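You operate a simulated robot arm through the tools that you are given. There is no shell and no other tool. Be economical: measure what you need, move in short steps, check, and stop when the job is done.

The job below is to be done with a simulated robot arm. You get a single attempt, and the scene is never put back.

## Task
Fit the green belt on the rig and tighten it.
Fine: open the guard for the job and shut it again; leave the red isolator off.
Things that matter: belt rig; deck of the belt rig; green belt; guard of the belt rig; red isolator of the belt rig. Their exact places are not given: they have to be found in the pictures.

The check looks at the end state, three seconds after you hand in, the way a careful person would. Anything else that was tipped, shoved, dropped, spilled or broken makes it a failure.

## Robot
A 7-joint arm with a fingered hand on a trunk, on a base that drives. Base frame: it is fixed to the floor where the robot stands at the start and does not move with it; the origin is under the middle of the robot, x ahead of it, y to its left, z up. Units: cm, rad, N and s.
With the tool pointing down near the work surface it reaches from about 10 to 62 cm from the robot's upright axis, wherever it stands. Its first joint turns from -2.007 to 2.007 rad. Places, roughly: belt rig [50, 0, 100]; deck of the belt rig [50, 0, 100]; green belt (25x10x2 cm) [80, 100, 90]; guard of the belt rig [50, 0, 100]; red isolator of the belt rig [40, 10, 90]. Payload 3.1 kg.
Tool frame: the origin (TCP) lies between the finger pads and is the grasp point; the fingertips stand 2.2 cm ahead of it; z points along the fingers, y is the line along which they close. The gripper opens to 11.2 cm. The gripper's body begins 6 cm behind the TCP. The gripper is a hand of 3 fingers: y runs from the thumb to the fingers, the wrist lies at [0, 0, -21.8] in the tool frame, and closing takes about 1.5 s.
Orientation is that of the tool frame in the base frame, as a unit quaternion [x, y, z, w]. With the fingers straight down and closing along the base's y, the tool's x points along the base's -x, its y along +y and its z along -z.

## Interface
- The arm moves only by the tool jog_arm. Its argument "moves" is a list of rows, each a list of 6 numbers: the turn, a rotation vector about the base's x, y, z in rad, then the shift along the base's x, y, z in cm. In form: [[rx, ry, rz, x, y, z], ...]. A call has 1 to 20 rows; each row shifts and turns the commanded pose from where the row before left it. "gripper" is the closure in counts, from 0 (fully open) to 255 (shut), set as the call begins (left out, the last holds). A row lasts 0.2 s, in which the tool goes at most 5 cm and 0.15 rad; a call with a longer step from one row to the next is refused whole, and so is a gripper value outside its range. A pose out of reach is approached as far as the arm can. The call stops where the force on the tool passes 90 N (or 10 N more than at its start, if that is more) or the arm is blocked; 0.2 s more then pass. Each finger travels about 10.8 cm/s and halts on what it meets, pressing with about 29 N; the grip force reading is that of the motor and also rises with nothing between the fingers. The clock runs only during rows and for 0.2 s after the last one: add rows that do not move to give the fingers time. The reply holds the time, the measured pose of the TCP, the force on the tool along the base axes, the opening and the grip force, in the units named above and with some noise, with the torque about the TCP (base axes, N m) and any sound that the robot's microphone picked up.
- Cameras (640 x 400 px; columns grow to the right, rows downward): "scene" is now at [0.5, 10.67, 179.44]; the picture's right is [-0.57, -0.82, 0.00], its down [-0.60, 0.41, -0.69] and it looks along [0.57, -0.39, -0.73] (base axes); focal length 254 px, centre (320, 200). "wrist" rides on the gripper at [6.6, 0.3, -8] in the tool frame; the picture's right is [-0.05, 1.00, 0.00], its down [-0.77, -0.04, -0.64] and it looks along [-0.64, -0.03, 0.77] (tool axes); focal length 275 px, centre (320, 200).
- get_image(camera): a new picture of that camera. The clock stands still meanwhile.
- raise_lower(by): slides the trunk up (or, below 0, down) by that many cm; the arm and the scene camera ride with it, the base frame stays. It gives what a move gives, with no picture.
- base_move(legs): drives the robot by 1 to 6 legs, each [ahead, left, turn to the left] in cm, cm and rad, along the robot's own axes; the way and the turn of a leg run together, so that a leg with both is an arc; at most 150 cm and 3.142 rad a leg. The arm and the cameras ride along, it lands a little off, and it stops where it bumps. It gives what a move gives.
- curl_fingers(finger1, finger2, thumb_bend): sets how far each is bent, from 0 (flat) to 1 (curled in); at 0.3 the hand is open as for a grip, at 0.7 the pads meet at the TCP. One left out holds its place. A second passes; each finger stops where it meets its share of the squeeze, and holds until it gets a number again. A gripper value or a shape takes the hand back. It gives what a move gives, with no picture; readings hold the bend of each and the force on the fingers (four entries, about 0 where the hand has none), thumb and palm.
- hand_shape(shape): the hand has 3 fingers and takes this shape, open, in about a second: jaw (thumb against the fingers, like two jaws); tri (thumb and two fingers); tip (a fingertip pinch); poke (one finger out to press); point (the index stretched); flat (the hand flat); cup (the hand cupped); fist (a fist). The gripper value then closes the fingers along that shape, each until it touches; the sizes above hold for jaw. It gives what a move gives, with no picture.
- turn_head(pan, tilt): turns the head with the scene camera to pan (to the left, within 2.705 rad either way) and tilt (down, from -0.506 to 1.204), counted from straight ahead of the robot. It gives what a move gives.
- measure_at(camera, pixels): for up to 12 pixels [column, row] of the newest picture of that camera ("zoom" is the newest enlarged one), the place [x, y, z] in the base frame of the surface seen there, good to about 0.2 cm. The clock stands still meanwhile.
- close_up(camera, box): a new picture of the part [left, top, right, bottom] of that camera's present view, enlarged. The clock stands still meanwhile.
- close_job(): hands the job in; it is judged then, once.

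Work in short steps. Measure before you move; look again where a grasp or a placing could have gone wrong, and mend it. You have 80 turns and 48 pictures in all, those below and enlarged ones among them. Open the gripper and draw the arm clear of the work before you hand the job in, unless the task says otherwise; then end with one line.

The tools are called as a command line: name --pt "numbers of a row" for each row, then --argument value for the rest, lists and objects as JSON in quotes. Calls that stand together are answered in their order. jog_arm: Moves the arm, as the interface text tells. Its arguments: {"type":"object","properties":{"moves":{"type":"array"},"gripper":{"type":"number"}},"required":["moves"]} The other tools are called the same way: raise_lower (by) slides the trunk up or down; hand_shape (shape) gives the hand a shape; curl_fingers (finger1, finger2, thumb_bend) moves the fingers one by one; base_move (legs) drives the base; turn_head (pan, tilt) turns the head that bears the scene camera; get_image (camera) takes a picture; measure_at (camera, pixels) gives the place of the surface under pixels of a picture; close_up (camera, box) takes an enlarged picture of a part of a camera's view; close_job () hands the job in.

At the start:

```text
time_s: 0.0
tcp_pos: [33.43, -11.37, 147.09]
tcp_rot: [0.0, 1.0, 0.0, 0.0]
ft_force: [-0.9, 0.7, 0.0]
torque: [-0.02, -0.01, 0.0]
gripper_width: 11.18
finger_force: 0.1
shape: jaw
bend: [0.3, 0.3, 0.3]
finger forces: [0.1, 0.0, 0.0, 0.1, 0.1, 0.0]
trunk travel left (down, up): [-92.5, 6.5]
robot x, y, heading: [0.28, -0.03, 0.005]
head pan, tilt: [-0.602, 0.813]
```

scene: 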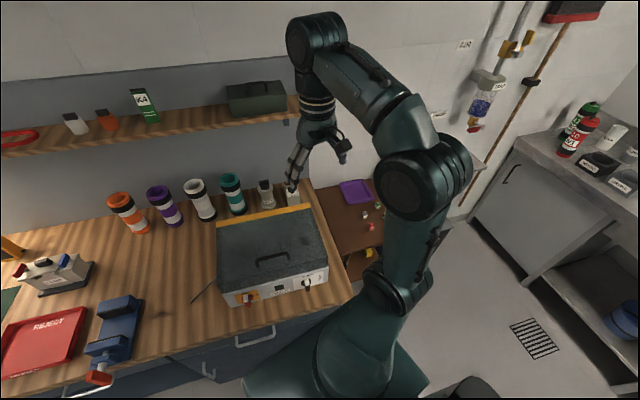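
wrist: 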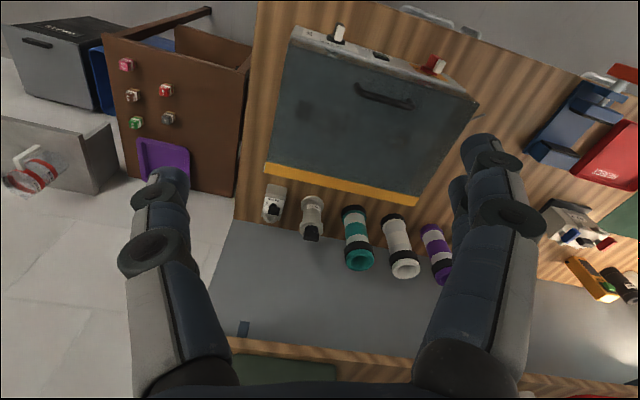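

The rig appears as the grey lidded box around pixel (275,255) in the scene, with the red isolator at (250,297). I zoom in on the rig and look left for the belt.

close_up --camera "scene" --box '[180, 190, 360, 310]'

turn_head --pan 0.6 --tilt 0.6

get_image --camera "scene"

```text
3.33 times, centred on (270, 250) of scene
```

zoom: 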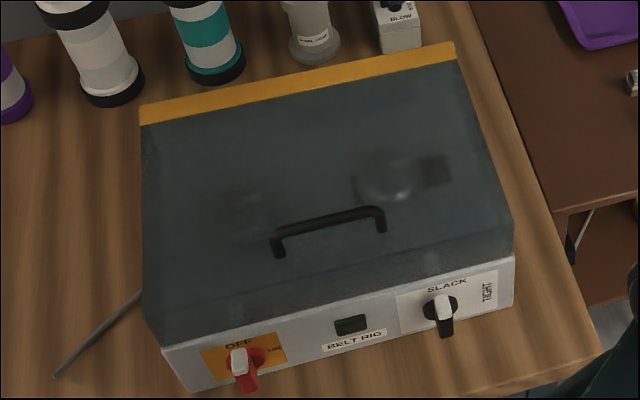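

```text
time_s: 1.4
tcp_pos: [33.24, -11.34, 147.18]
tcp_rot: [0.0, 1.0, 0.0, 0.0]
ft_force: [-0.6, -0.5, -0.5]
torque: [0.01, 0.02, -0.01]
gripper_width: 11.2
finger_force: 0.1
shape: jaw
bend: [0.3, 0.3, 0.3]
finger forces: [0.0, 0.0, 0.0, 0.0, 0.0, 0.0]
trunk travel left (down, up): [-92.5, 6.5]
robot x, y, heading: [-0.08, -0.15, 0.001]
head pan, tilt: [0.6, 0.6]
```

```text
44 pictures are left
```

scene: 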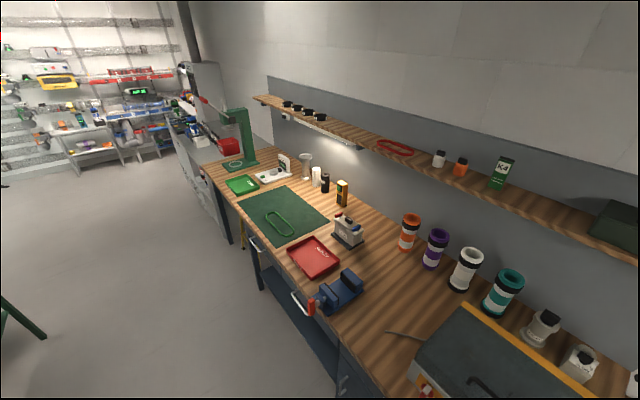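

The green belt lies on the green mat near (278,222). Measuring it and zooming.

close_up --camera "scene" --box '[230, 180, 350, 255]'

measure_at --camera "scene" --pixels '[[268, 212], [290, 232], [275, 200], [325, 222], [340, 205], [360, 232], [310, 255], [465, 310], [408, 375], [420, 365], [470, 380]]'

```text
5.33 times, centred on (290, 218) of scene
```

zoom: 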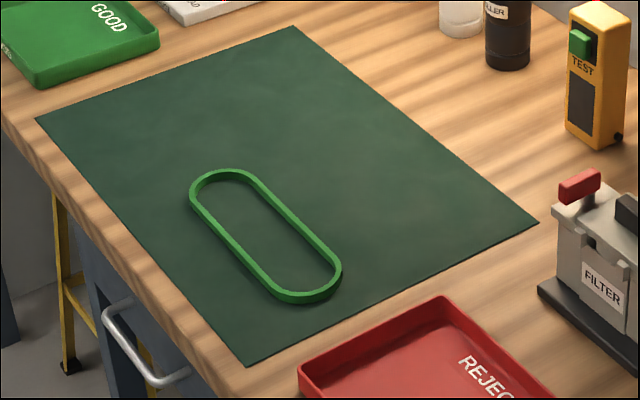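

```text
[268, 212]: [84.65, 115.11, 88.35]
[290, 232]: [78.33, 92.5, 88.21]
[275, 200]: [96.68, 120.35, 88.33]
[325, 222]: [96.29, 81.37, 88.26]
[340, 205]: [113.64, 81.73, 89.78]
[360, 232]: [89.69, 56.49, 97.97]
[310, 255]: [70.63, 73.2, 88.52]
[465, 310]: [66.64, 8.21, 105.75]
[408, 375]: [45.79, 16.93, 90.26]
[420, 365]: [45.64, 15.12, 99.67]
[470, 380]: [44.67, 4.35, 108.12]
```

Belt located about (80,102,89). Now I look straight at the rig for its geometry.

turn_head --pan -0.05 --tilt 0.95

get_image --camera "scene"

```text
time_s: 2.4
tcp_pos: [33.44, -11.14, 147.14]
tcp_rot: [0.0, 1.0, 0.0, 0.0]
ft_force: [-0.3, -0.5, 0.8]
torque: [0.03, -0.03, 0.01]
gripper_width: 11.19
finger_force: 0.1
shape: jaw
bend: [0.3, 0.3, 0.3]
finger forces: [0.1, 0.0, 0.0, 0.1, 0.0, 0.0]
trunk travel left (down, up): [-92.5, 6.5]
robot x, y, heading: [0.07, -0.21, -0.004]
head pan, tilt: [-0.051, 0.949]
```

```text
42 pictures are left
```

scene: 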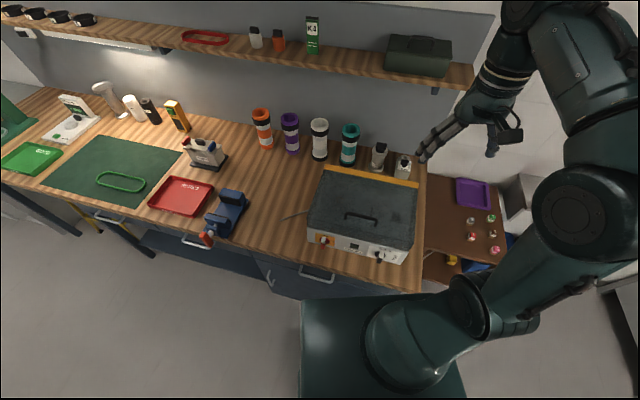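

close_up --camera "scene" --box '[290, 160, 434, 270]'

measure_at --camera "scene" --pixels '[[345, 214], [360, 211], [374, 215], [404, 221], [310, 225], [415, 248], [325, 170], [416, 184], [320, 200], [410, 210], [309, 240], [405, 262]]'

```text
3.64 times, centred on (362, 215) of scene
```

zoom: 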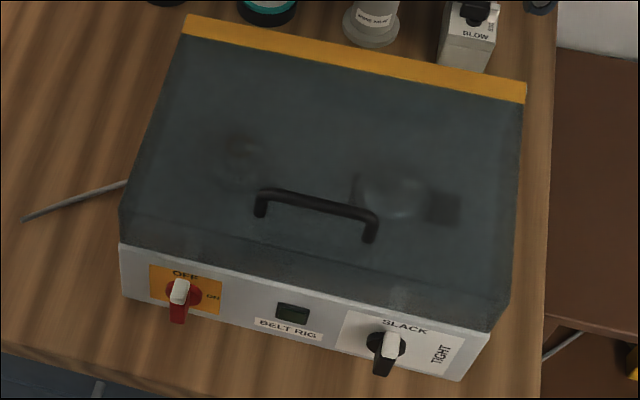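

```text
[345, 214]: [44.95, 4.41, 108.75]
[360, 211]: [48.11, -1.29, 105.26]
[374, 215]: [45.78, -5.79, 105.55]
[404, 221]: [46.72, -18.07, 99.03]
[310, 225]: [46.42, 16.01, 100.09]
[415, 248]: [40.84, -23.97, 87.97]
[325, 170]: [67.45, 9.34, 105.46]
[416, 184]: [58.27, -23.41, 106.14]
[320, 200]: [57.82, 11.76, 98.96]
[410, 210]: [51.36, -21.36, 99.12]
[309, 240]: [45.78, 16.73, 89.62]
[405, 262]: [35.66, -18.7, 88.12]
```

The rig is yawed about −0.27 rad; the handle in the zoom spans (262,195)–(372,222). I measure handle, knobs and panel corners in the zoom.

measure_at --camera "zoom" --pixels '[[264, 194], [300, 200], [345, 211], [374, 219], [262, 212], [370, 236], [179, 288], [178, 315], [392, 340], [380, 365], [300, 255], [340, 130]]'

measure_at --camera "zoom" --pixels '[[240, 160], [400, 200], [445, 207], [123, 255], [480, 340], [458, 375], [125, 295], [185, 20], [524, 88], [135, 180], [515, 250], [320, 225]]'

```text
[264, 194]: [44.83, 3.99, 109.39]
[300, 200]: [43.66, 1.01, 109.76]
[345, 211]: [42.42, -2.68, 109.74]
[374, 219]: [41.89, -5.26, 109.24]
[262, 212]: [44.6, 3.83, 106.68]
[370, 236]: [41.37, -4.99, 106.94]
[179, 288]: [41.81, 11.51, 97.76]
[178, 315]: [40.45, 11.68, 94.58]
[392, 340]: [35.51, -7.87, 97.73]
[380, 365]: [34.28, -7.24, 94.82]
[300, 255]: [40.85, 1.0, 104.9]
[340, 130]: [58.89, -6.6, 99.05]
```

```text
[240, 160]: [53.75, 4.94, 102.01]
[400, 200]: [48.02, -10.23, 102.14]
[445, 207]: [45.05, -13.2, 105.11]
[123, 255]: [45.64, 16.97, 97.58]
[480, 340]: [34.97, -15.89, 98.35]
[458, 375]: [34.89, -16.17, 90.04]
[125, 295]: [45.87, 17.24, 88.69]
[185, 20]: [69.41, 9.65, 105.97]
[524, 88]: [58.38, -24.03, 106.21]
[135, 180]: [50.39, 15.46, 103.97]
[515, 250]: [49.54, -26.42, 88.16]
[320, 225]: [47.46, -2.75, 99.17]
```

Handle centre is about (43.45,−0.65,109), bar direction (0.31,0.95). I rotate the tool +1.256 about z so the fingers close across the bar and go above it.

jog_arm --pt "0 0 0.14 1.1 1.15 -3" --pt "0 0 0.14 1.1 1.15 -3" --pt "0 0 0.14 1.1 1.15 -3" --pt "0 0 0.14 1.1 1.15 -3" --pt "0 0 0.14 1.1 1.15 -3" --pt "0 0 0.14 1.1 1.15 -3" --pt "0 0 0.14 1.1 1.15 -3" --pt "0 0 0.14 1.1 1.15 -3" --pt "0 0 0.136 1.2 1.3 -3" --pt "0 0 0 0 0 0" --gripper 60

get_image --camera "wrist"

get_image --camera "scene"

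```text
time_s: 4.6
tcp_pos: [43.22, -0.92, 120.01]
tcp_rot: [-0.588, 0.809, 0.0, 0.0]
ft_force: [0.5, -0.2, -0.6]
torque: [0.01, 0.03, 0.02]
gripper_width: 8.58
finger_force: 0.1
shape: jaw
bend: [0.62, 0.62, 0.58]
finger forces: [0.1, 0.0, 0.0, 0.0, 0.0, 0.0]
trunk travel left (down, up): [-92.5, 6.5]
robot x, y, heading: [-0.15, -0.18, -0.003]
head pan, tilt: [-0.051, 0.949]
```

```text
40 pictures are left
```

wrist: 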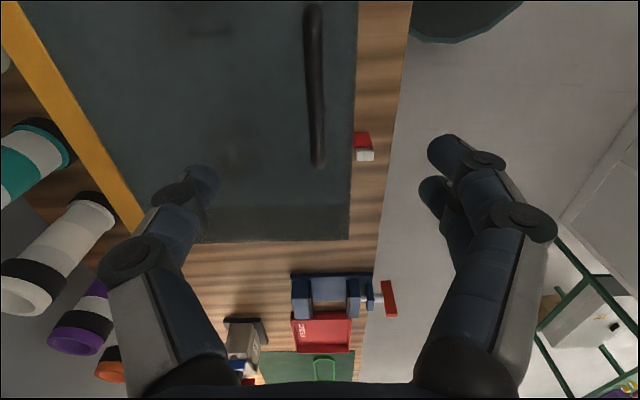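

```text
39 pictures are left
```

scene: 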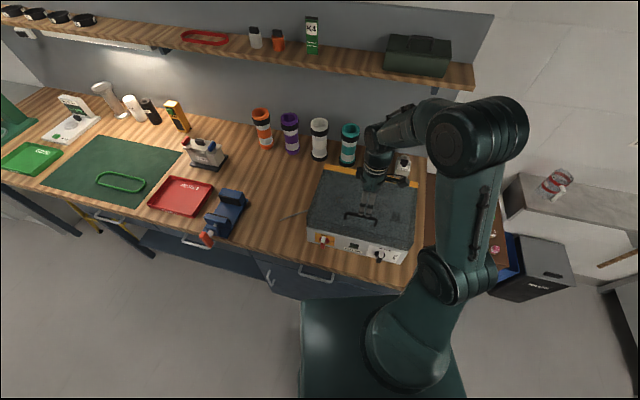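

The bar lies between the fingers and parallel to them. Descend to z≈109 and close.

jog_arm --pt "0 0 0 0.1 0.1 -3" --pt "0 0 0 0.1 0.1 -3" --pt "0 0 0 0 0 -2.5" --pt "0 0 0 0 0 -2.5" --pt "0 0 0 0 0 0"

jog_arm --pt "0 0 0 0 0 0" --pt "0 0 0 0 0 0" --pt "0 0 0 0 0 0" --pt "0 0 0 0 0 0" --pt "0 0 0 0 0 0" --pt "0 0 0 0 0 0" --gripper 255

```text
time_s: 5.8
tcp_pos: [43.53, -0.44, 108.79]
tcp_rot: [-0.587, 0.81, 0.0, 0.0]
ft_force: [0.1, -0.3, 0.1]
torque: [0.01, 0.01, -0.01]
gripper_width: 8.58
finger_force: 0.0
shape: jaw
bend: [0.62, 0.62, 0.58]
finger forces: [0.0, 0.0, 0.1, 0.1, 0.1, 0.1]
trunk travel left (down, up): [-92.5, 6.5]
robot x, y, heading: [0.53, -0.22, 0.002]
head pan, tilt: [-0.051, 0.949]
```

```text
time_s: 7.2
tcp_pos: [43.72, -0.49, 108.73]
tcp_rot: [-0.587, 0.809, 0.0, 0.0]
ft_force: [5.9, -1.7, -1.8]
torque: [0.0, 0.04, -0.01]
gripper_width: 0.0
finger_force: 28.8
shape: jaw
bend: [0.66, 0.66, 0.75]
finger forces: [3.4, 3.3, 0.0, 0.1, 28.7, 0.0]
trunk travel left (down, up): [-92.5, 6.5]
robot x, y, heading: [0.4, 0.14, 0.004]
head pan, tilt: [-0.051, 0.949]
```

Width reads 0 but there are contact forces; checking with the wrist camera.

get_image --camera "wrist"

close_up --camera "scene" --box '[310, 150, 430, 260]'

```text
38 pictures are left
```

wrist: 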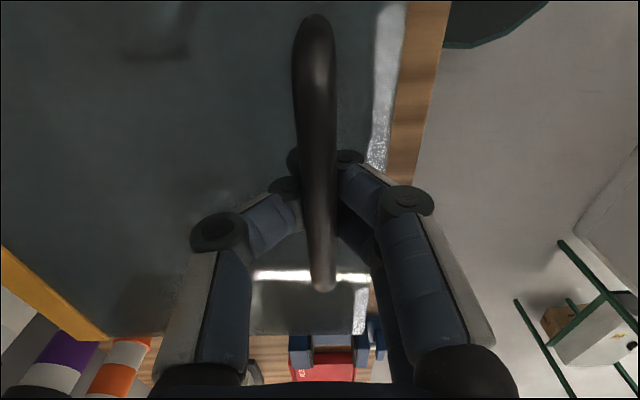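

```text
3.64 times, centred on (370, 205) of scene
```

zoom: 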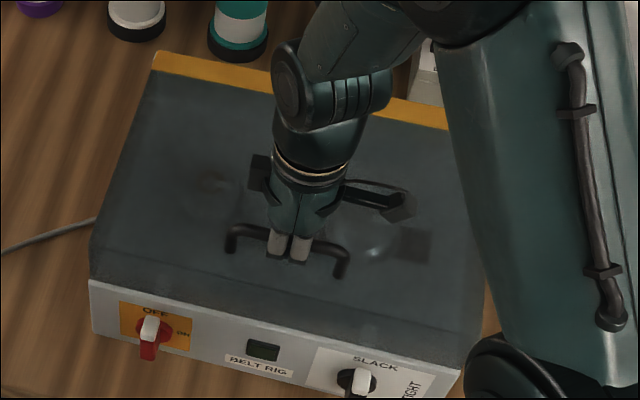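

The fingers are closed under and around the bar. I lift along the arc about the rear hinge (u≈63), a few small steps first to check forces.

jog_arm --pt "-0.031 -0.0951 0 0.56 -0.18 2.1" --pt "-0.031 -0.0951 0 0.74 -0.24 2.03" --pt "-0.031 -0.0951 0 0.93 -0.3 1.95"

```text
time_s: 8.0
tcp_pos: [45.87, -1.35, 114.99]
tcp_rot: [-0.581, 0.8, -0.121, 0.087]
ft_force: [5.5, 1.3, -4.8]
torque: [0.0, 0.05, 0.0]
gripper_width: 0.01
finger_force: 28.5
shape: jaw
bend: [0.67, 0.67, 0.76]
finger forces: [3.0, 2.8, 0.1, 0.0, 12.7, 0.0]
trunk travel left (down, up): [-92.5, 6.5]
robot x, y, heading: [0.12, -0.06, -0.002]
head pan, tilt: [-0.051, 0.949]
```

Low forces, moving well; continue the arc.

jog_arm --pt "-0.031 -0.0951 0 1.11 -0.36 1.83" --pt "-0.031 -0.0951 0 1.28 -0.42 1.72" --pt "-0.031 -0.0951 0 1.44 -0.47 1.57" --pt "-0.031 -0.0951 0 1.58 -0.51 1.41" --pt "-0.031 -0.0951 0 1.7 -0.55 1.23" --pt "-0.031 -0.0951 0 1.82 -0.59 1.05"

get_image --camera "scene"

```text
time_s: 9.4
tcp_pos: [54.62, -4.27, 124.2]
tcp_rot: [-0.529, 0.728, -0.353, 0.255]
ft_force: [-3.4, 1.1, -2.4]
torque: [0.11, 0.36, 0.09]
gripper_width: 0.03
finger_force: 28.4
shape: jaw
bend: [0.69, 0.69, 0.75]
finger forces: [12.3, 13.6, 0.1, 0.0, 0.5, 0.0]
trunk travel left (down, up): [-92.5, 6.5]
robot x, y, heading: [0.13, -0.14, 0.003]
head pan, tilt: [-0.051, 0.949]
```

```text
36 pictures are left
```

scene: 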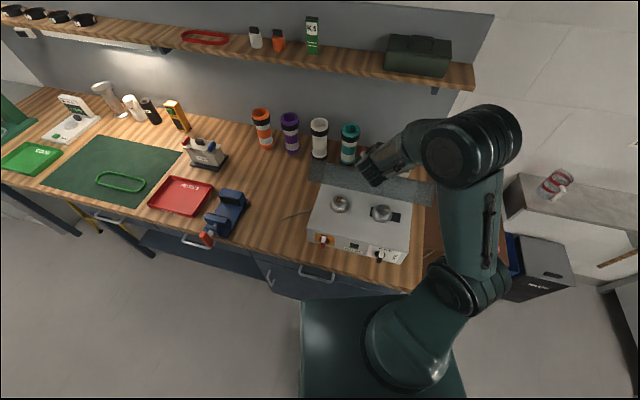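

The guard is up ~50–60°. Continue past vertical, watching for the stop.

jog_arm --pt "-0.031 -0.0951 0 1.91 -0.62 0.86" --pt "-0.031 -0.0951 0 1.98 -0.64 0.65" --pt "-0.031 -0.0951 0 2.03 -0.66 0.44" --pt "-0.031 -0.0951 0 2.06 -0.67 0.23" --pt "-0.031 -0.0951 0 2.07 -0.68 0.01" --pt "-0.031 -0.0951 0 2.06 -0.67 -0.21"

get_image --camera "scene"

```text
time_s: 10.4
tcp_pos: [58.92, -5.61, 127.86]
tcp_rot: [-0.474, 0.65, -0.476, 0.354]
ft_force: [-65.6, 15.6, 59.7]
torque: [2.69, 10.36, -0.54]
gripper_width: 0.0
finger_force: 28.7
shape: jaw
bend: [0.75, 0.74, 0.74]
finger forces: [71.9, 93.2, 0.0, 0.0, 0.0, 169.8]
trunk travel left (down, up): [-92.5, 6.5]
robot x, y, heading: [-0.64, -0.04, 0.001]
head pan, tilt: [-0.051, 0.949]
stopped in row 4: the force on the tool passed its limit (the readings are from after the stop); the commanded pose is now the measured one
```

```text
35 pictures are left
```

scene: 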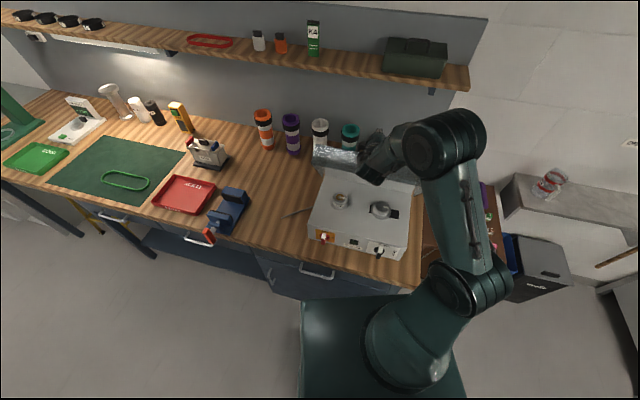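

The force limit tripped near vertical. I look closely to see whether the lid reached its stop or the hand jammed.

close_up --camera "scene" --box '[290, 110, 450, 210]'

get_image --camera "wrist"

```text
4.00 times, centred on (370, 160) of scene
```

zoom: 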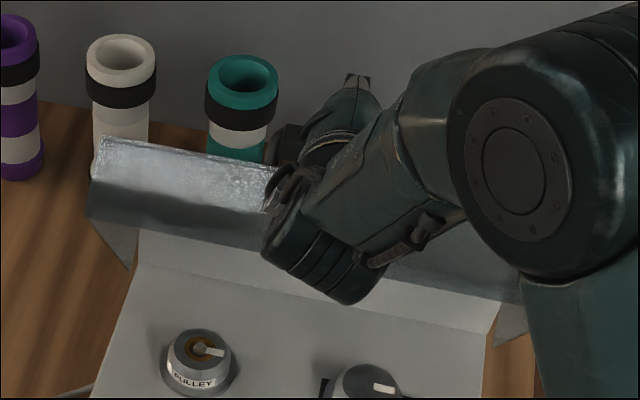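

```text
33 pictures are left
```

wrist: 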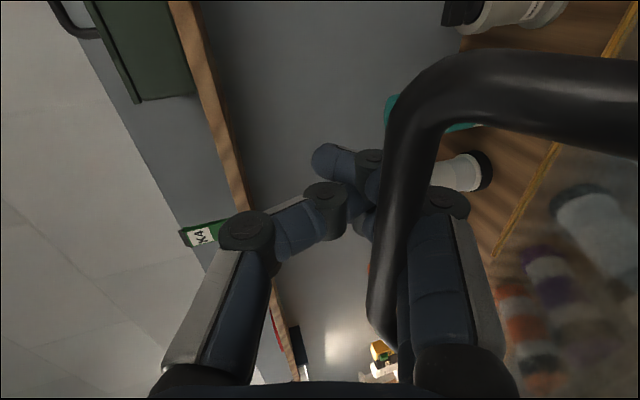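

I measure several points on the lid in the zoom to get its actual angle.

measure_at --camera "zoom" --pixels '[[103, 140], [88, 212], [130, 266], [180, 172], [180, 215], [245, 230], [141, 235], [498, 330], [450, 280], [200, 260], [520, 310], [250, 200]]'

```text
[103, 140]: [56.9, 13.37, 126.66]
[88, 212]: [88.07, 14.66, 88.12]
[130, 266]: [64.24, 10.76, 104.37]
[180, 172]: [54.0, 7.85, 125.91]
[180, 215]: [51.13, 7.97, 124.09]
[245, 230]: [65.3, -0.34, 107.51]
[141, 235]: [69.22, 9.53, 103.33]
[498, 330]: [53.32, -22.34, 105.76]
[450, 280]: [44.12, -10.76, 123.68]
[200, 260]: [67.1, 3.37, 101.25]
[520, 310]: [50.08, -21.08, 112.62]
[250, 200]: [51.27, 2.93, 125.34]
```

The lid seems around 55–60° open. I measure bar, lid and finger points in the wrist picture to understand the contact.

measure_at --camera "wrist" --pixels '[[400, 140], [388, 240], [380, 315], [480, 80], [600, 90], [620, 120], [560, 150], [495, 250], [560, 260], [345, 160], [330, 200], [430, 270]]'

```text
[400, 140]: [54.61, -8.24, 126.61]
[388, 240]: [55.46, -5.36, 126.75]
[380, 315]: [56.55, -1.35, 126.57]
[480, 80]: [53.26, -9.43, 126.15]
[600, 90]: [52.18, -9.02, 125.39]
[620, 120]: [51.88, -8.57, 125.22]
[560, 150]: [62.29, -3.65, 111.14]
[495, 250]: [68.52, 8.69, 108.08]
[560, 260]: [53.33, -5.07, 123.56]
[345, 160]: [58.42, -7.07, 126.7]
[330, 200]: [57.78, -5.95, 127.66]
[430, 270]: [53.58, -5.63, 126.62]
```

The measurements show the lid's outer face tilts forward as it opens, so I turned the hand the wrong way; the palm is jammed on the lid's front edge. I back off to the bar and turn the hand back towards pointing down, keeping the fingers closed round the bar.

jog_arm --pt "0.031 0.095 0 -0.92 0.3 -0.5" --pt "0.0465 0.1427 0 -0.92 0.3 -0.5" --pt "0.0465 0.1427 0 -0.9 0.3 -0.5" --pt "0.0465 0.1427 0 0 0 0" --pt "0.0465 0.1427 0 0 0 0" --pt "0 0 0 0 0 0"

get_image --camera "wrist"

```text
time_s: 11.8
tcp_pos: [58.71, -5.25, 124.86]
tcp_rot: [-0.567, 0.778, -0.217, 0.162]
ft_force: [-1.6, 0.5, -2.0]
torque: [-0.04, -0.05, -0.01]
gripper_width: 0.0
finger_force: 28.9
shape: jaw
bend: [0.69, 0.69, 0.75]
finger forces: [0.9, 0.5, 0.1, 0.0, 0.0, 0.0]
trunk travel left (down, up): [-92.5, 6.5]
robot x, y, heading: [0.27, -0.28, 0.001]
head pan, tilt: [-0.051, 0.949]
```

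```text
32 pictures are left
```

wrist: 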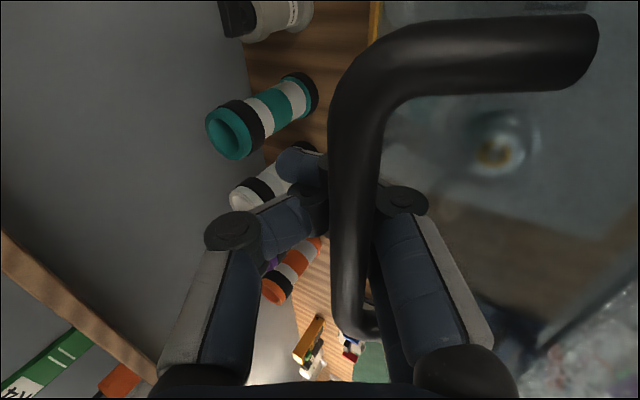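

Forces are gone and the bar is still inside the fingers. Measure bar and lid here for the next arc.

measure_at --camera "wrist" --pixels '[[355, 160], [348, 240], [345, 300], [470, 60], [570, 50], [590, 350], [440, 50], [325, 230]]'

```text
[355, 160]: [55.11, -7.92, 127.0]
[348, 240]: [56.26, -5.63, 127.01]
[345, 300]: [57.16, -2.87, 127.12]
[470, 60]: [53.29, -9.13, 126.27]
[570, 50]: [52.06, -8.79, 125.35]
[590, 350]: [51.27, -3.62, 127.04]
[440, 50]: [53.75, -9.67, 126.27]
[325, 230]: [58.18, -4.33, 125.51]
```

The lid is ~60° open and the bar is at u≈55.5, z≈126.5. Finish straightening the hand while pulling the bar along its arc past vertical.

jog_arm --pt "0.0434 0.133 0 1.28 -0.42 0.35" --pt "0.0434 0.133 0 1.28 -0.42 0.37" --pt "0.0434 0.133 0 1.28 -0.42 0.2" --pt "0.0434 0.133 0 1.85 -0.6 0.1" --pt "0 0 0 1.85 -0.6 -0.1" --pt "0 0 0 0 0 0"

get_image --camera "scene"

```text
time_s: 13.2
tcp_pos: [64.33, -6.81, 125.59]
tcp_rot: [-0.588, 0.809, 0.007, 0.0]
ft_force: [0.3, 1.2, 0.5]
torque: [-0.04, -0.03, -0.03]
gripper_width: 0.0
finger_force: 28.8
shape: jaw
bend: [0.69, 0.69, 0.75]
finger forces: [0.6, 0.3, 0.1, 0.0, 0.1, 0.1]
out of reach, approached as far as the arm can: row 4, 5
trunk travel left (down, up): [-92.5, 6.5]
robot x, y, heading: [-0.16, -0.28, 0.0]
head pan, tilt: [-0.051, 0.949]
```

```text
31 pictures are left
```

scene: 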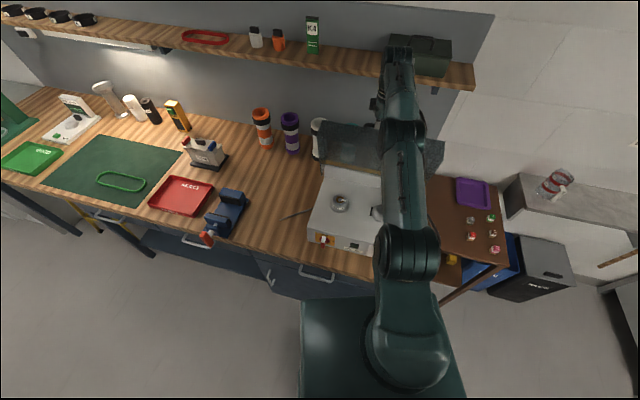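

The arm is at its reach limit with the lid near vertical. I check clearance for driving the base a little forward, and the shelf distance.

measure_at --camera "scene" --pixels '[[330, 302], [310, 285], [330, 295], [440, 85], [400, 78], [395, 50], [405, 60], [345, 128], [440, 142], [335, 160], [300, 305], [370, 330]]'

get_image --camera "wrist"

```text
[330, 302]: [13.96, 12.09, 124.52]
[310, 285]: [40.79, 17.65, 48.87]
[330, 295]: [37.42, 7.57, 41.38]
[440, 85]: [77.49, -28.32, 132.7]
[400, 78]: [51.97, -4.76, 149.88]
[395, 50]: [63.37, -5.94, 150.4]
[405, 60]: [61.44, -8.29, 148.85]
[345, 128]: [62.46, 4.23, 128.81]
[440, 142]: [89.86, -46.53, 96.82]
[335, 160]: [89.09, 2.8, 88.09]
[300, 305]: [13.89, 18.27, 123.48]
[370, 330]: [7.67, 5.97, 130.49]
```

```text
30 pictures are left
```

wrist: 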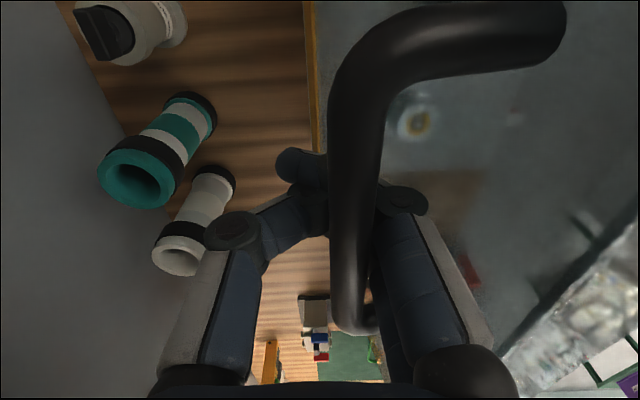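

Lid is at ~80°. I drive the base about 6 cm along the rig's axis so the hooked bar goes past vertical.

base_move --legs '[[5.7, -1.8, 0]]'

jog_arm --pt "0 0 0 0.9 -0.3 -0.3" --pt "0 0 0 0.9 -0.3 -0.3" --pt "0 0 0 0.9 -0.3 -0.3" --pt "0 0 0 0 0 0"

get_image --camera "scene"

```text
time_s: 14.1
tcp_pos: [69.56, -8.55, 125.68]
tcp_rot: [-0.588, 0.809, 0.006, 0.0]
ft_force: [-1.2, 0.0, -0.2]
torque: [-0.04, -0.05, 0.0]
gripper_width: 0.02
finger_force: 28.6
shape: jaw
bend: [0.69, 0.69, 0.75]
finger forces: [0.1, 0.0, 0.0, 0.0, 0.1, 0.0]
trunk travel left (down, up): [-92.5, 6.5]
robot x, y, heading: [5.41, -1.42, -0.002]
head pan, tilt: [-0.051, 0.949]
```

```text
time_s: 15.1
tcp_pos: [70.03, -9.2, 124.21]
tcp_rot: [-0.587, 0.81, 0.006, 0.0]
ft_force: [0.2, -1.1, 0.2]
torque: [0.03, 0.0, 0.05]
gripper_width: 0.0
finger_force: 28.6
shape: jaw
bend: [0.69, 0.69, 0.75]
finger forces: [0.0, 0.0, 0.1, 0.1, 0.1, 0.0]
out of reach, approached as far as the arm can: row 1, 2, 3
trunk travel left (down, up): [-92.5, 6.5]
robot x, y, heading: [5.34, -1.78, -0.002]
head pan, tilt: [-0.051, 0.949]
```

```text
29 pictures are left
```

scene: 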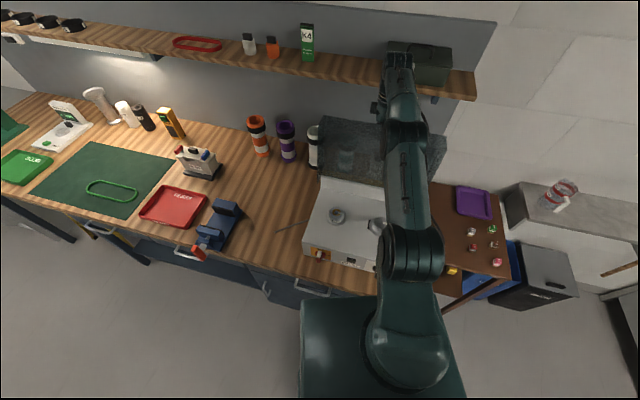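

Forces are near zero; check the lid angle from its top edge.

measure_at --camera "scene" --pixels '[[325, 119], [350, 121], [370, 124], [330, 150], [345, 150], [350, 175], [438, 140], [340, 165]]'

get_image --camera "wrist"

```text
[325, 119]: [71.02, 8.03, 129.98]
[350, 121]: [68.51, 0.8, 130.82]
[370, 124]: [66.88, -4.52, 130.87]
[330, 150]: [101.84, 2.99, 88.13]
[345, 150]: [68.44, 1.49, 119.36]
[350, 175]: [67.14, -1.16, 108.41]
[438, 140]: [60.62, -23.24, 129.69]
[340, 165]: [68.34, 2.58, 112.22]
```

```text
28 pictures are left
```

wrist: 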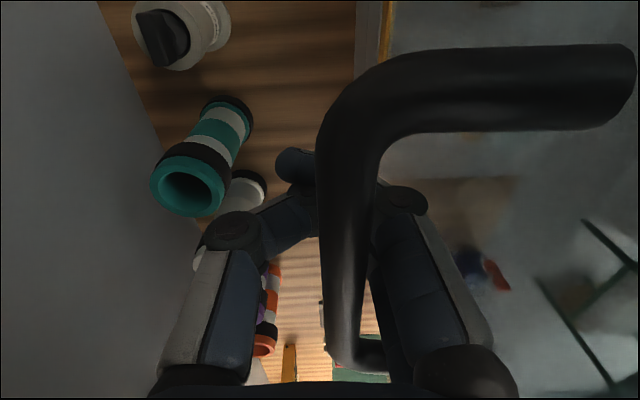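

The lid is just past vertical (~92°). Nudge the base 2.5 cm further to get it to its stop.

base_move --legs '[[2.4, -0.8, 0]]'

get_image --camera "scene"

measure_at --camera "scene" --pixels '[[350, 121], [345, 150], [350, 175], [340, 165], [345, 140], [325, 121]]'

```text
time_s: 16.0
tcp_pos: [71.2, -9.59, 124.09]
tcp_rot: [-0.587, 0.81, 0.006, 0.0]
ft_force: [-0.3, 0.6, 0.5]
torque: [-0.03, 0.01, -0.02]
gripper_width: 0.01
finger_force: 28.9
shape: jaw
bend: [0.69, 0.69, 0.75]
finger forces: [0.0, 0.0, 0.1, 0.1, 0.1, 0.0]
trunk travel left (down, up): [-92.5, 6.5]
robot x, y, heading: [6.23, -1.7, 0.0]
head pan, tilt: [-0.051, 0.949]
stopped in leg 1: the robot was blocked; the commanded pose is now the measured one
```

```text
27 pictures are left
```

scene: 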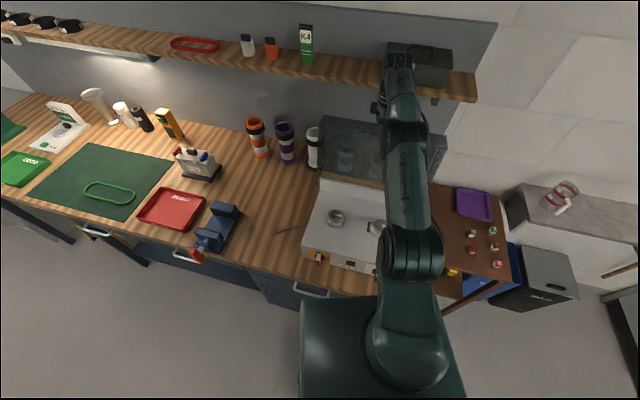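

```text
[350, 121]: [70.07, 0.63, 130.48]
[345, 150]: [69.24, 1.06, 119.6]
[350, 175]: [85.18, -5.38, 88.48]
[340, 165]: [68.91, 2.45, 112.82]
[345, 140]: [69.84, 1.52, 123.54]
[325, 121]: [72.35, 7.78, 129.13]
```

The lid is at ~95° and the base touches the bench. I part the fingers slightly, then raise the trunk to slide off the bar.

jog_arm --pt "0 0 0 0 0 0" --pt "0 0 0 0 0 0" --pt "0 0 0 0 0 0" --pt "0 0 0 0 0 0" --gripper 190

get_image --camera "wrist"

```text
time_s: 17.0
tcp_pos: [71.01, -9.54, 124.15]
tcp_rot: [-0.587, 0.81, 0.006, 0.0]
ft_force: [0.4, 0.6, 0.6]
torque: [-0.01, 0.01, -0.01]
gripper_width: 2.82
finger_force: 0.1
shape: jaw
bend: [0.73, 0.73, 0.7]
finger forces: [0.0, 0.1, 0.0, 0.1, 0.0, 0.0]
trunk travel left (down, up): [-92.5, 6.5]
robot x, y, heading: [6.12, -2.25, -0.003]
head pan, tilt: [-0.051, 0.949]
```

```text
26 pictures are left
```

wrist: 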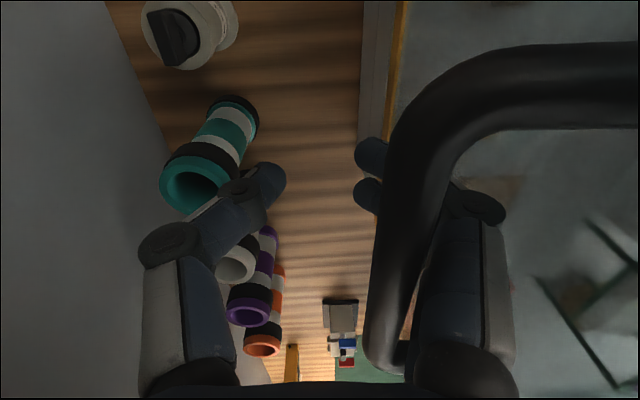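

The fingertips still curl under the bar; open a little more, then raise.

jog_arm --pt "0 0 0 0 0 0" --pt "0 0 0 0 0 0" --pt "0 0 0 0 0 0" --gripper 140

get_image --camera "wrist"

```text
time_s: 17.8
tcp_pos: [70.98, -9.56, 124.07]
tcp_rot: [-0.586, 0.81, 0.006, -0.001]
ft_force: [-0.3, -0.1, -0.4]
torque: [-0.01, 0.01, -0.01]
gripper_width: 4.97
finger_force: 0.1
shape: jaw
bend: [0.73, 0.73, 0.7]
finger forces: [0.0, 0.1, 0.0, 0.0, 0.0, 0.0]
trunk travel left (down, up): [-92.5, 6.5]
robot x, y, heading: [6.27, -2.56, -0.002]
head pan, tilt: [-0.051, 0.949]
```

```text
25 pictures are left
```

wrist: 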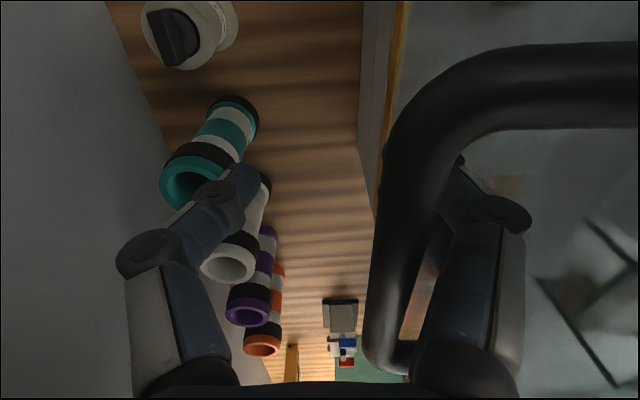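

Fingers now clear the bar on the lid side and the lid has not moved. Raise the trunk 6.5.

raise_lower --by 6.4

jog_arm --pt "0 0 0 0 0 1.2" --pt "0 0 0 0 0 1.2" --pt "0 0 0 0 0 1.2" --pt "0 0 0 0 0 1.2" --pt "0 0 0 0 0 0"

get_image --camera "wrist"

```text
time_s: 18.8
tcp_pos: [70.94, -9.52, 130.48]
tcp_rot: [-0.587, 0.809, 0.007, 0.0]
ft_force: [-0.6, 0.0, -0.6]
torque: [-0.04, -0.01, -0.02]
gripper_width: 5.04
finger_force: 0.0
shape: jaw
bend: [0.73, 0.73, 0.7]
finger forces: [0.0, 0.0, 0.0, 0.0, 0.1, 0.1]
trunk travel left (down, up): [-98.9, 0.1]
robot x, y, heading: [6.29, -2.05, 0.001]
head pan, tilt: [-0.051, 0.949]
```

```text
time_s: 20.0
tcp_pos: [69.87, -9.25, 134.72]
tcp_rot: [-0.587, 0.81, 0.005, -0.001]
ft_force: [-0.4, -0.1, -1.1]
torque: [0.01, 0.02, 0.01]
gripper_width: 5.02
finger_force: 0.1
shape: jaw
bend: [0.73, 0.73, 0.7]
finger forces: [0.0, 0.1, 0.0, 0.0, 0.2, 0.0]
out of reach, approached as far as the arm can: row 1, 3, 4
trunk travel left (down, up): [-98.9, 0.1]
robot x, y, heading: [6.44, -2.05, 0.002]
head pan, tilt: [-0.051, 0.949]
```

```text
24 pictures are left
```

wrist: 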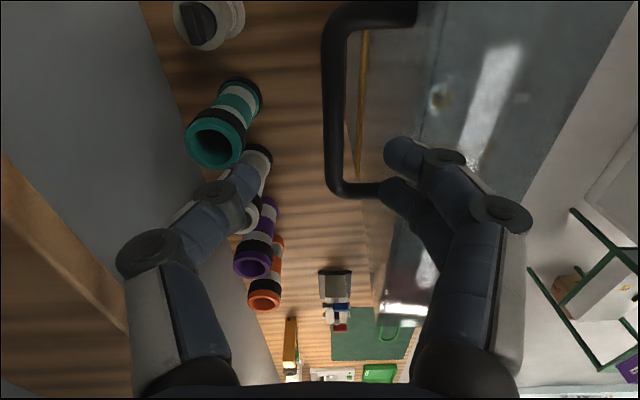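

Fingertips (z≈132.5) are above the lid edge. Retreat up and back towards the robot.

jog_arm --pt "0 0 0 -1 0.3 1.5" --pt "0 0 0 -1.9 0.6 1.5" --pt "0 0 0 -2.8 0.9 1.5" --pt "0 0 0 -3.8 1.2 1" --pt "0 0 0 -3.8 1.2 0" --pt "0 0 0 -3.8 1.2 0" --pt "0 0 0 -3.8 1.2 0" --pt "0 0 0 -3 1 0"

get_image --camera "scene"

```text
time_s: 21.8
tcp_pos: [45.84, -1.69, 140.21]
tcp_rot: [-0.587, 0.809, 0.005, 0.0]
ft_force: [0.4, 0.4, -0.2]
torque: [0.01, -0.04, 0.01]
gripper_width: 5.05
finger_force: 0.0
shape: jaw
bend: [0.73, 0.73, 0.7]
finger forces: [0.1, 0.1, 0.0, 0.0, 0.0, 0.0]
trunk travel left (down, up): [-98.9, 0.1]
robot x, y, heading: [6.31, -2.28, -0.002]
head pan, tilt: [-0.051, 0.949]
```

```text
23 pictures are left
```

scene: 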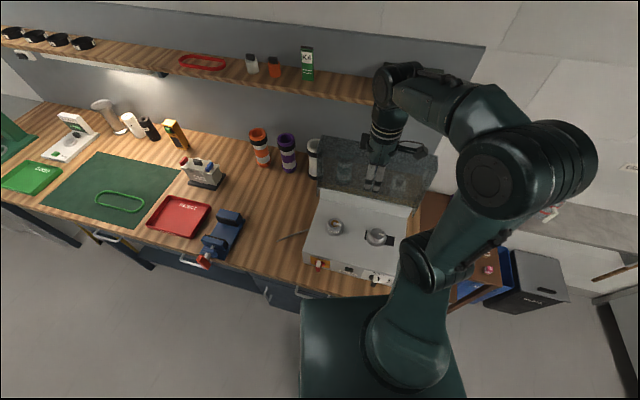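

The guard stays open. Close look at the pulleys around (335,227) and (375,237).

close_up --camera "scene" --box '[300, 195, 420, 285]'

measure_at --camera "zoom" --pixels '[[180, 160], [215, 175], [140, 165], [180, 195], [410, 215], [360, 222], [445, 225], [395, 240], [300, 220], [330, 330], [380, 420], [480, 225]]'

```text
4.44 times, centred on (360, 240) of scene
```

zoom: 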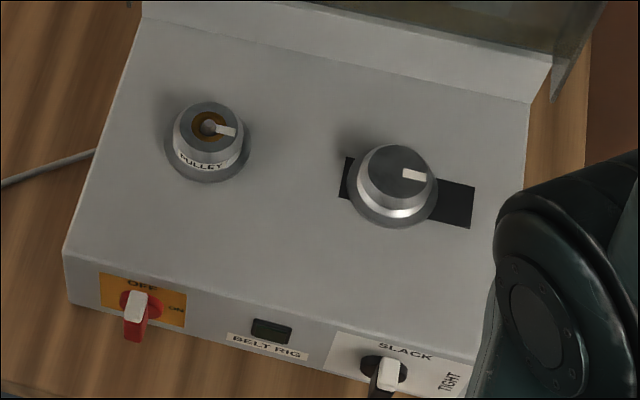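

```text
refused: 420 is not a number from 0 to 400
```

measure_at --camera "zoom" --pixels '[[210, 126], [176, 125], [243, 128], [210, 103], [205, 152], [168, 155], [250, 155], [208, 178], [395, 172], [360, 170], [433, 180], [395, 147]]'

measure_at --camera "zoom" --pixels '[[388, 202], [350, 195], [436, 205], [385, 224], [345, 160], [470, 205], [300, 180], [120, 160], [135, 300], [388, 370], [205, 170], [390, 214]]'

```text
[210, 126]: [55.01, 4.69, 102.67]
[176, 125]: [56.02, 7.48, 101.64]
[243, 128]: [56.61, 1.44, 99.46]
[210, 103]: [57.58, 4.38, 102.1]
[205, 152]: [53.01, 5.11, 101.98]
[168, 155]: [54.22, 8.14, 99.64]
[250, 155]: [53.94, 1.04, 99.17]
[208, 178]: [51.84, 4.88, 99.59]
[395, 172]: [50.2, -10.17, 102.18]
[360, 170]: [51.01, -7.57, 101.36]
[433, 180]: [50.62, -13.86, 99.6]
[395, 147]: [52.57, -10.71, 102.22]
```

```text
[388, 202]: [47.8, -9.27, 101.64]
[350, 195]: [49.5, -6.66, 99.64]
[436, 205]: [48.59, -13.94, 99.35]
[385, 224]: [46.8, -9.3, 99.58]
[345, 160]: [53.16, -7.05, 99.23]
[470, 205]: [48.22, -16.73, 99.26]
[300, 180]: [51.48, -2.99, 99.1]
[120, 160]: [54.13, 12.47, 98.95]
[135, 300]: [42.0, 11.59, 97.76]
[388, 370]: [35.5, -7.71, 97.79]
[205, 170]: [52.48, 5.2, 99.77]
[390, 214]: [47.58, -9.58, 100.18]
```

Pulleys: left centre ≈(55.2,4.7), right ≈(50.1,−10.3), spacing ≈15.8, tops z≈102. Now I back off, align with the bench (yaw −0.315) and drive left to the belt.

base_move --legs '[[-10, 0, 0], [0, 0, -0.315], [0, 118, 0]]'

turn_head --pan 0.0 --tilt 0.95

get_image --camera "scene"

```text
time_s: 29.9
tcp_pos: [71.42, 105.38, 140.07]
tcp_rot: [-0.464, 0.886, 0.006, 0.0]
ft_force: [0.3, -1.1, 0.1]
torque: [0.02, 0.0, -0.01]
gripper_width: 5.04
finger_force: 0.1
shape: jaw
bend: [0.73, 0.73, 0.7]
finger forces: [0.0, 0.0, 0.0, 0.1, 0.0, 0.0]
trunk travel left (down, up): [-98.9, 0.1]
robot x, y, heading: [33.27, 116.34, -0.295]
head pan, tilt: [-0.051, 0.949]
```

```text
time_s: 30.5
tcp_pos: [71.44, 105.41, 140.18]
tcp_rot: [-0.464, 0.886, 0.007, 0.001]
ft_force: [-0.5, -0.8, 0.0]
torque: [-0.03, -0.04, -0.01]
gripper_width: 5.02
finger_force: 0.0
shape: jaw
bend: [0.73, 0.73, 0.7]
finger forces: [0.1, 0.1, 0.1, 0.1, 0.0, 0.0]
trunk travel left (down, up): [-98.9, 0.1]
robot x, y, heading: [33.38, 116.57, -0.291]
head pan, tilt: [0.0, 0.949]
```

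```text
21 pictures are left
```

scene: 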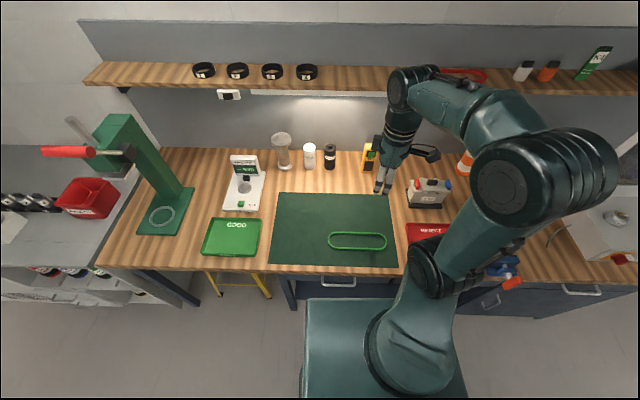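

The belt is at (357,241), lying along the bench. Zoom and measure it.

close_up --camera "scene" --box '[309, 216, 405, 276]'

measure_at --camera "zoom" --pixels '[[128, 163], [140, 163], [130, 155], [510, 170], [320, 110], [320, 118], [320, 208], [320, 218], [320, 160], [180, 110], [460, 115]]'

```text
6.67 times, centred on (357, 246) of scene
```

zoom: 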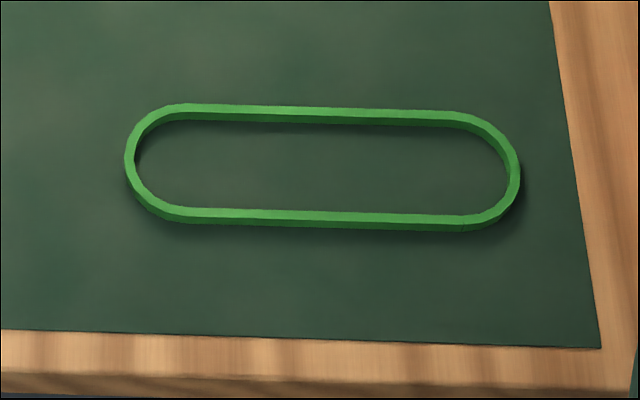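

```text
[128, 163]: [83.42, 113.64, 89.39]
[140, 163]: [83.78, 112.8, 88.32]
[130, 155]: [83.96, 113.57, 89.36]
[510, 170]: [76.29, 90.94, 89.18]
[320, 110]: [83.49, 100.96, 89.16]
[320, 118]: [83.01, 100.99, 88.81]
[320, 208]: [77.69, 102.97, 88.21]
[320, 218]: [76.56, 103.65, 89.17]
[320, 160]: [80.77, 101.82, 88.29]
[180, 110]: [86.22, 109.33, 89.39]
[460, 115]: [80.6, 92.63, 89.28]
```

Belt: centre ≈(79.7,102.2), 24.3×7.6 cm, top z 89.4, long axis along the bench. I'll straddle its width at mid-length; turn +0.29 and go above it.

raise_lower --by -6.4

jog_arm --pt "0 0 0.145 1.2 -0.45 -3" --pt "0 0 0.145 1.2 -0.45 -4" --pt "0 0 0 1.2 -0.45 -4" --pt "0 0 0 1.2 -0.45 -4" --pt "0 0 0 1.2 -0.45 -4" --pt "0 0 0 1.1 -0.45 -4" --pt "0 0 0 1.1 -0.45 -4" --pt "0 0 0 0 0 -4" --pt "0 0 0 0 0 -3.5" --pt "0 0 0 0 0 0" --gripper 20

get_image --camera "wrist"

```text
time_s: 31.5
tcp_pos: [71.46, 105.43, 133.56]
tcp_rot: [-0.464, 0.886, 0.006, 0.001]
ft_force: [-0.6, -0.1, 0.1]
torque: [-0.01, -0.01, 0.01]
gripper_width: 5.05
finger_force: 0.0
shape: jaw
bend: [0.73, 0.73, 0.7]
finger forces: [0.0, 0.0, 0.1, 0.1, 0.0, 0.0]
trunk travel left (down, up): [-92.5, 6.5]
robot x, y, heading: [33.5, 116.24, -0.293]
head pan, tilt: [0.0, 0.949]
```

```text
time_s: 33.7
tcp_pos: [79.89, 102.38, 99.1]
tcp_rot: [-0.588, 0.809, 0.006, 0.0]
ft_force: [0.3, -0.1, 1.5]
torque: [0.0, -0.01, 0.02]
gripper_width: 10.31
finger_force: 0.0
shape: jaw
bend: [0.45, 0.45, 0.41]
finger forces: [0.0, 0.0, 0.0, 0.0, 0.0, 0.0]
trunk travel left (down, up): [-92.5, 6.5]
robot x, y, heading: [33.21, 116.47, -0.29]
head pan, tilt: [0.0, 0.949]
```

```text
19 pictures are left
```

wrist: 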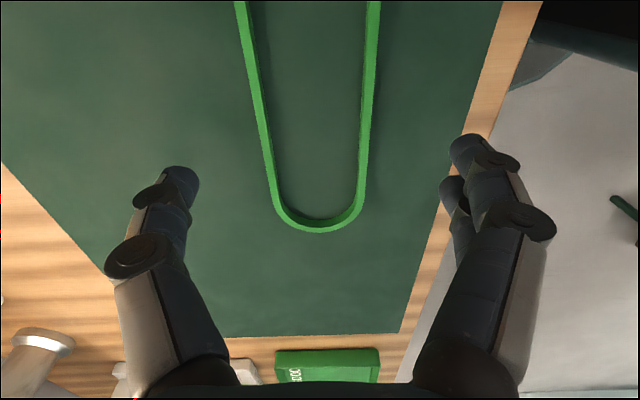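

Belt is centred between fingers. Descend to z≈90.6 and close gently to ~6.5 cm.

jog_arm --pt "0 0 0 -0.1 -0.1 -3" --pt "0 0 0 0 0 -3" --pt "0 0 0 0 0 -1.5" --pt "0 0 0 0 0 -1" --pt "0 0 0 0 0 0"

jog_arm --pt "0 0 0 0 0 0" --pt "0 0 0 0 0 0" --pt "0 0 0 0 0 0" --pt "0 0 0 0 0 0" --gripper 110

get_image --camera "wrist"

```text
time_s: 34.9
tcp_pos: [79.67, 102.0, 90.86]
tcp_rot: [-0.588, 0.809, 0.006, 0.0]
ft_force: [0.4, 0.2, -0.8]
torque: [0.03, 0.01, 0.01]
gripper_width: 10.3
finger_force: 0.0
shape: jaw
bend: [0.45, 0.45, 0.41]
finger forces: [0.0, 0.0, 0.0, 0.0, 0.0, 0.1]
trunk travel left (down, up): [-92.5, 6.5]
robot x, y, heading: [33.61, 116.38, -0.292]
head pan, tilt: [0.0, 0.949]
```

```text
time_s: 35.9
tcp_pos: [79.43, 102.1, 91.17]
tcp_rot: [-0.587, 0.81, 0.004, 0.001]
ft_force: [1.9, -1.6, 32.5]
torque: [0.06, 0.27, -0.06]
gripper_width: 5.68
finger_force: 29.1
shape: jaw
bend: [0.73, 0.73, 0.7]
finger forces: [31.7, 24.4, 0.0, 0.0, 39.2, 0.0]
trunk travel left (down, up): [-92.5, 6.5]
robot x, y, heading: [33.19, 116.68, -0.291]
head pan, tilt: [0.0, 0.949]
```

```text
18 pictures are left
```

wrist: 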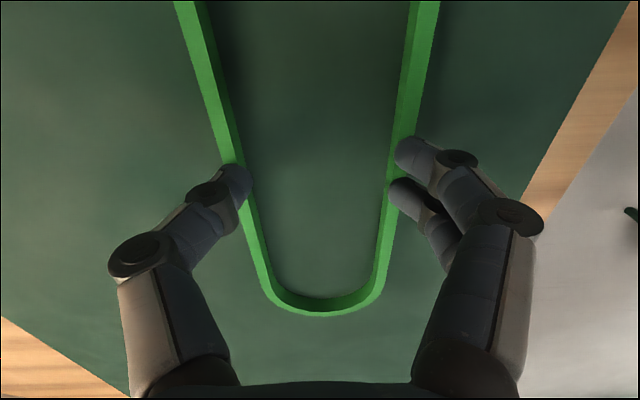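

Upward force 32 N: tips press the mat or sit on the belt. I lift 3 cm to see whether the belt comes along.

jog_arm --pt "0 0 0 0 0 0.5" --pt "0 0 0 0 0 1" --pt "0 0 0 0 0 1.5" --pt "0 0 0 0 0 0"

get_image --camera "wrist"

```text
time_s: 36.9
tcp_pos: [79.46, 102.11, 93.68]
tcp_rot: [-0.587, 0.809, 0.007, -0.001]
ft_force: [0.3, 0.2, -0.3]
torque: [-0.02, -0.03, 0.0]
gripper_width: 5.71
finger_force: 28.8
shape: jaw
bend: [0.72, 0.72, 0.7]
finger forces: [19.8, 17.4, 0.0, 0.1, 34.0, 0.0]
trunk travel left (down, up): [-92.5, 6.5]
robot x, y, heading: [33.17, 116.31, -0.287]
head pan, tilt: [0.0, 0.949]
```

```text
17 pictures are left
```

wrist: 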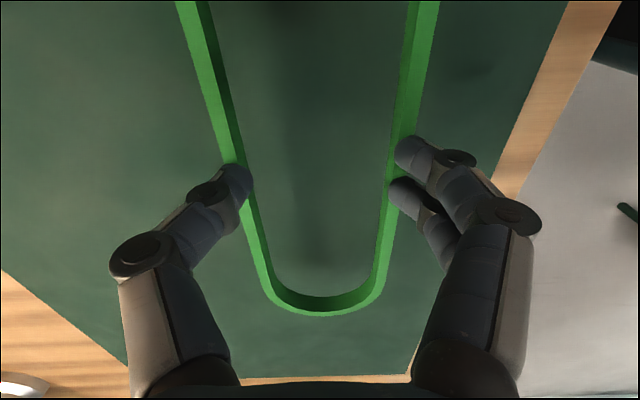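

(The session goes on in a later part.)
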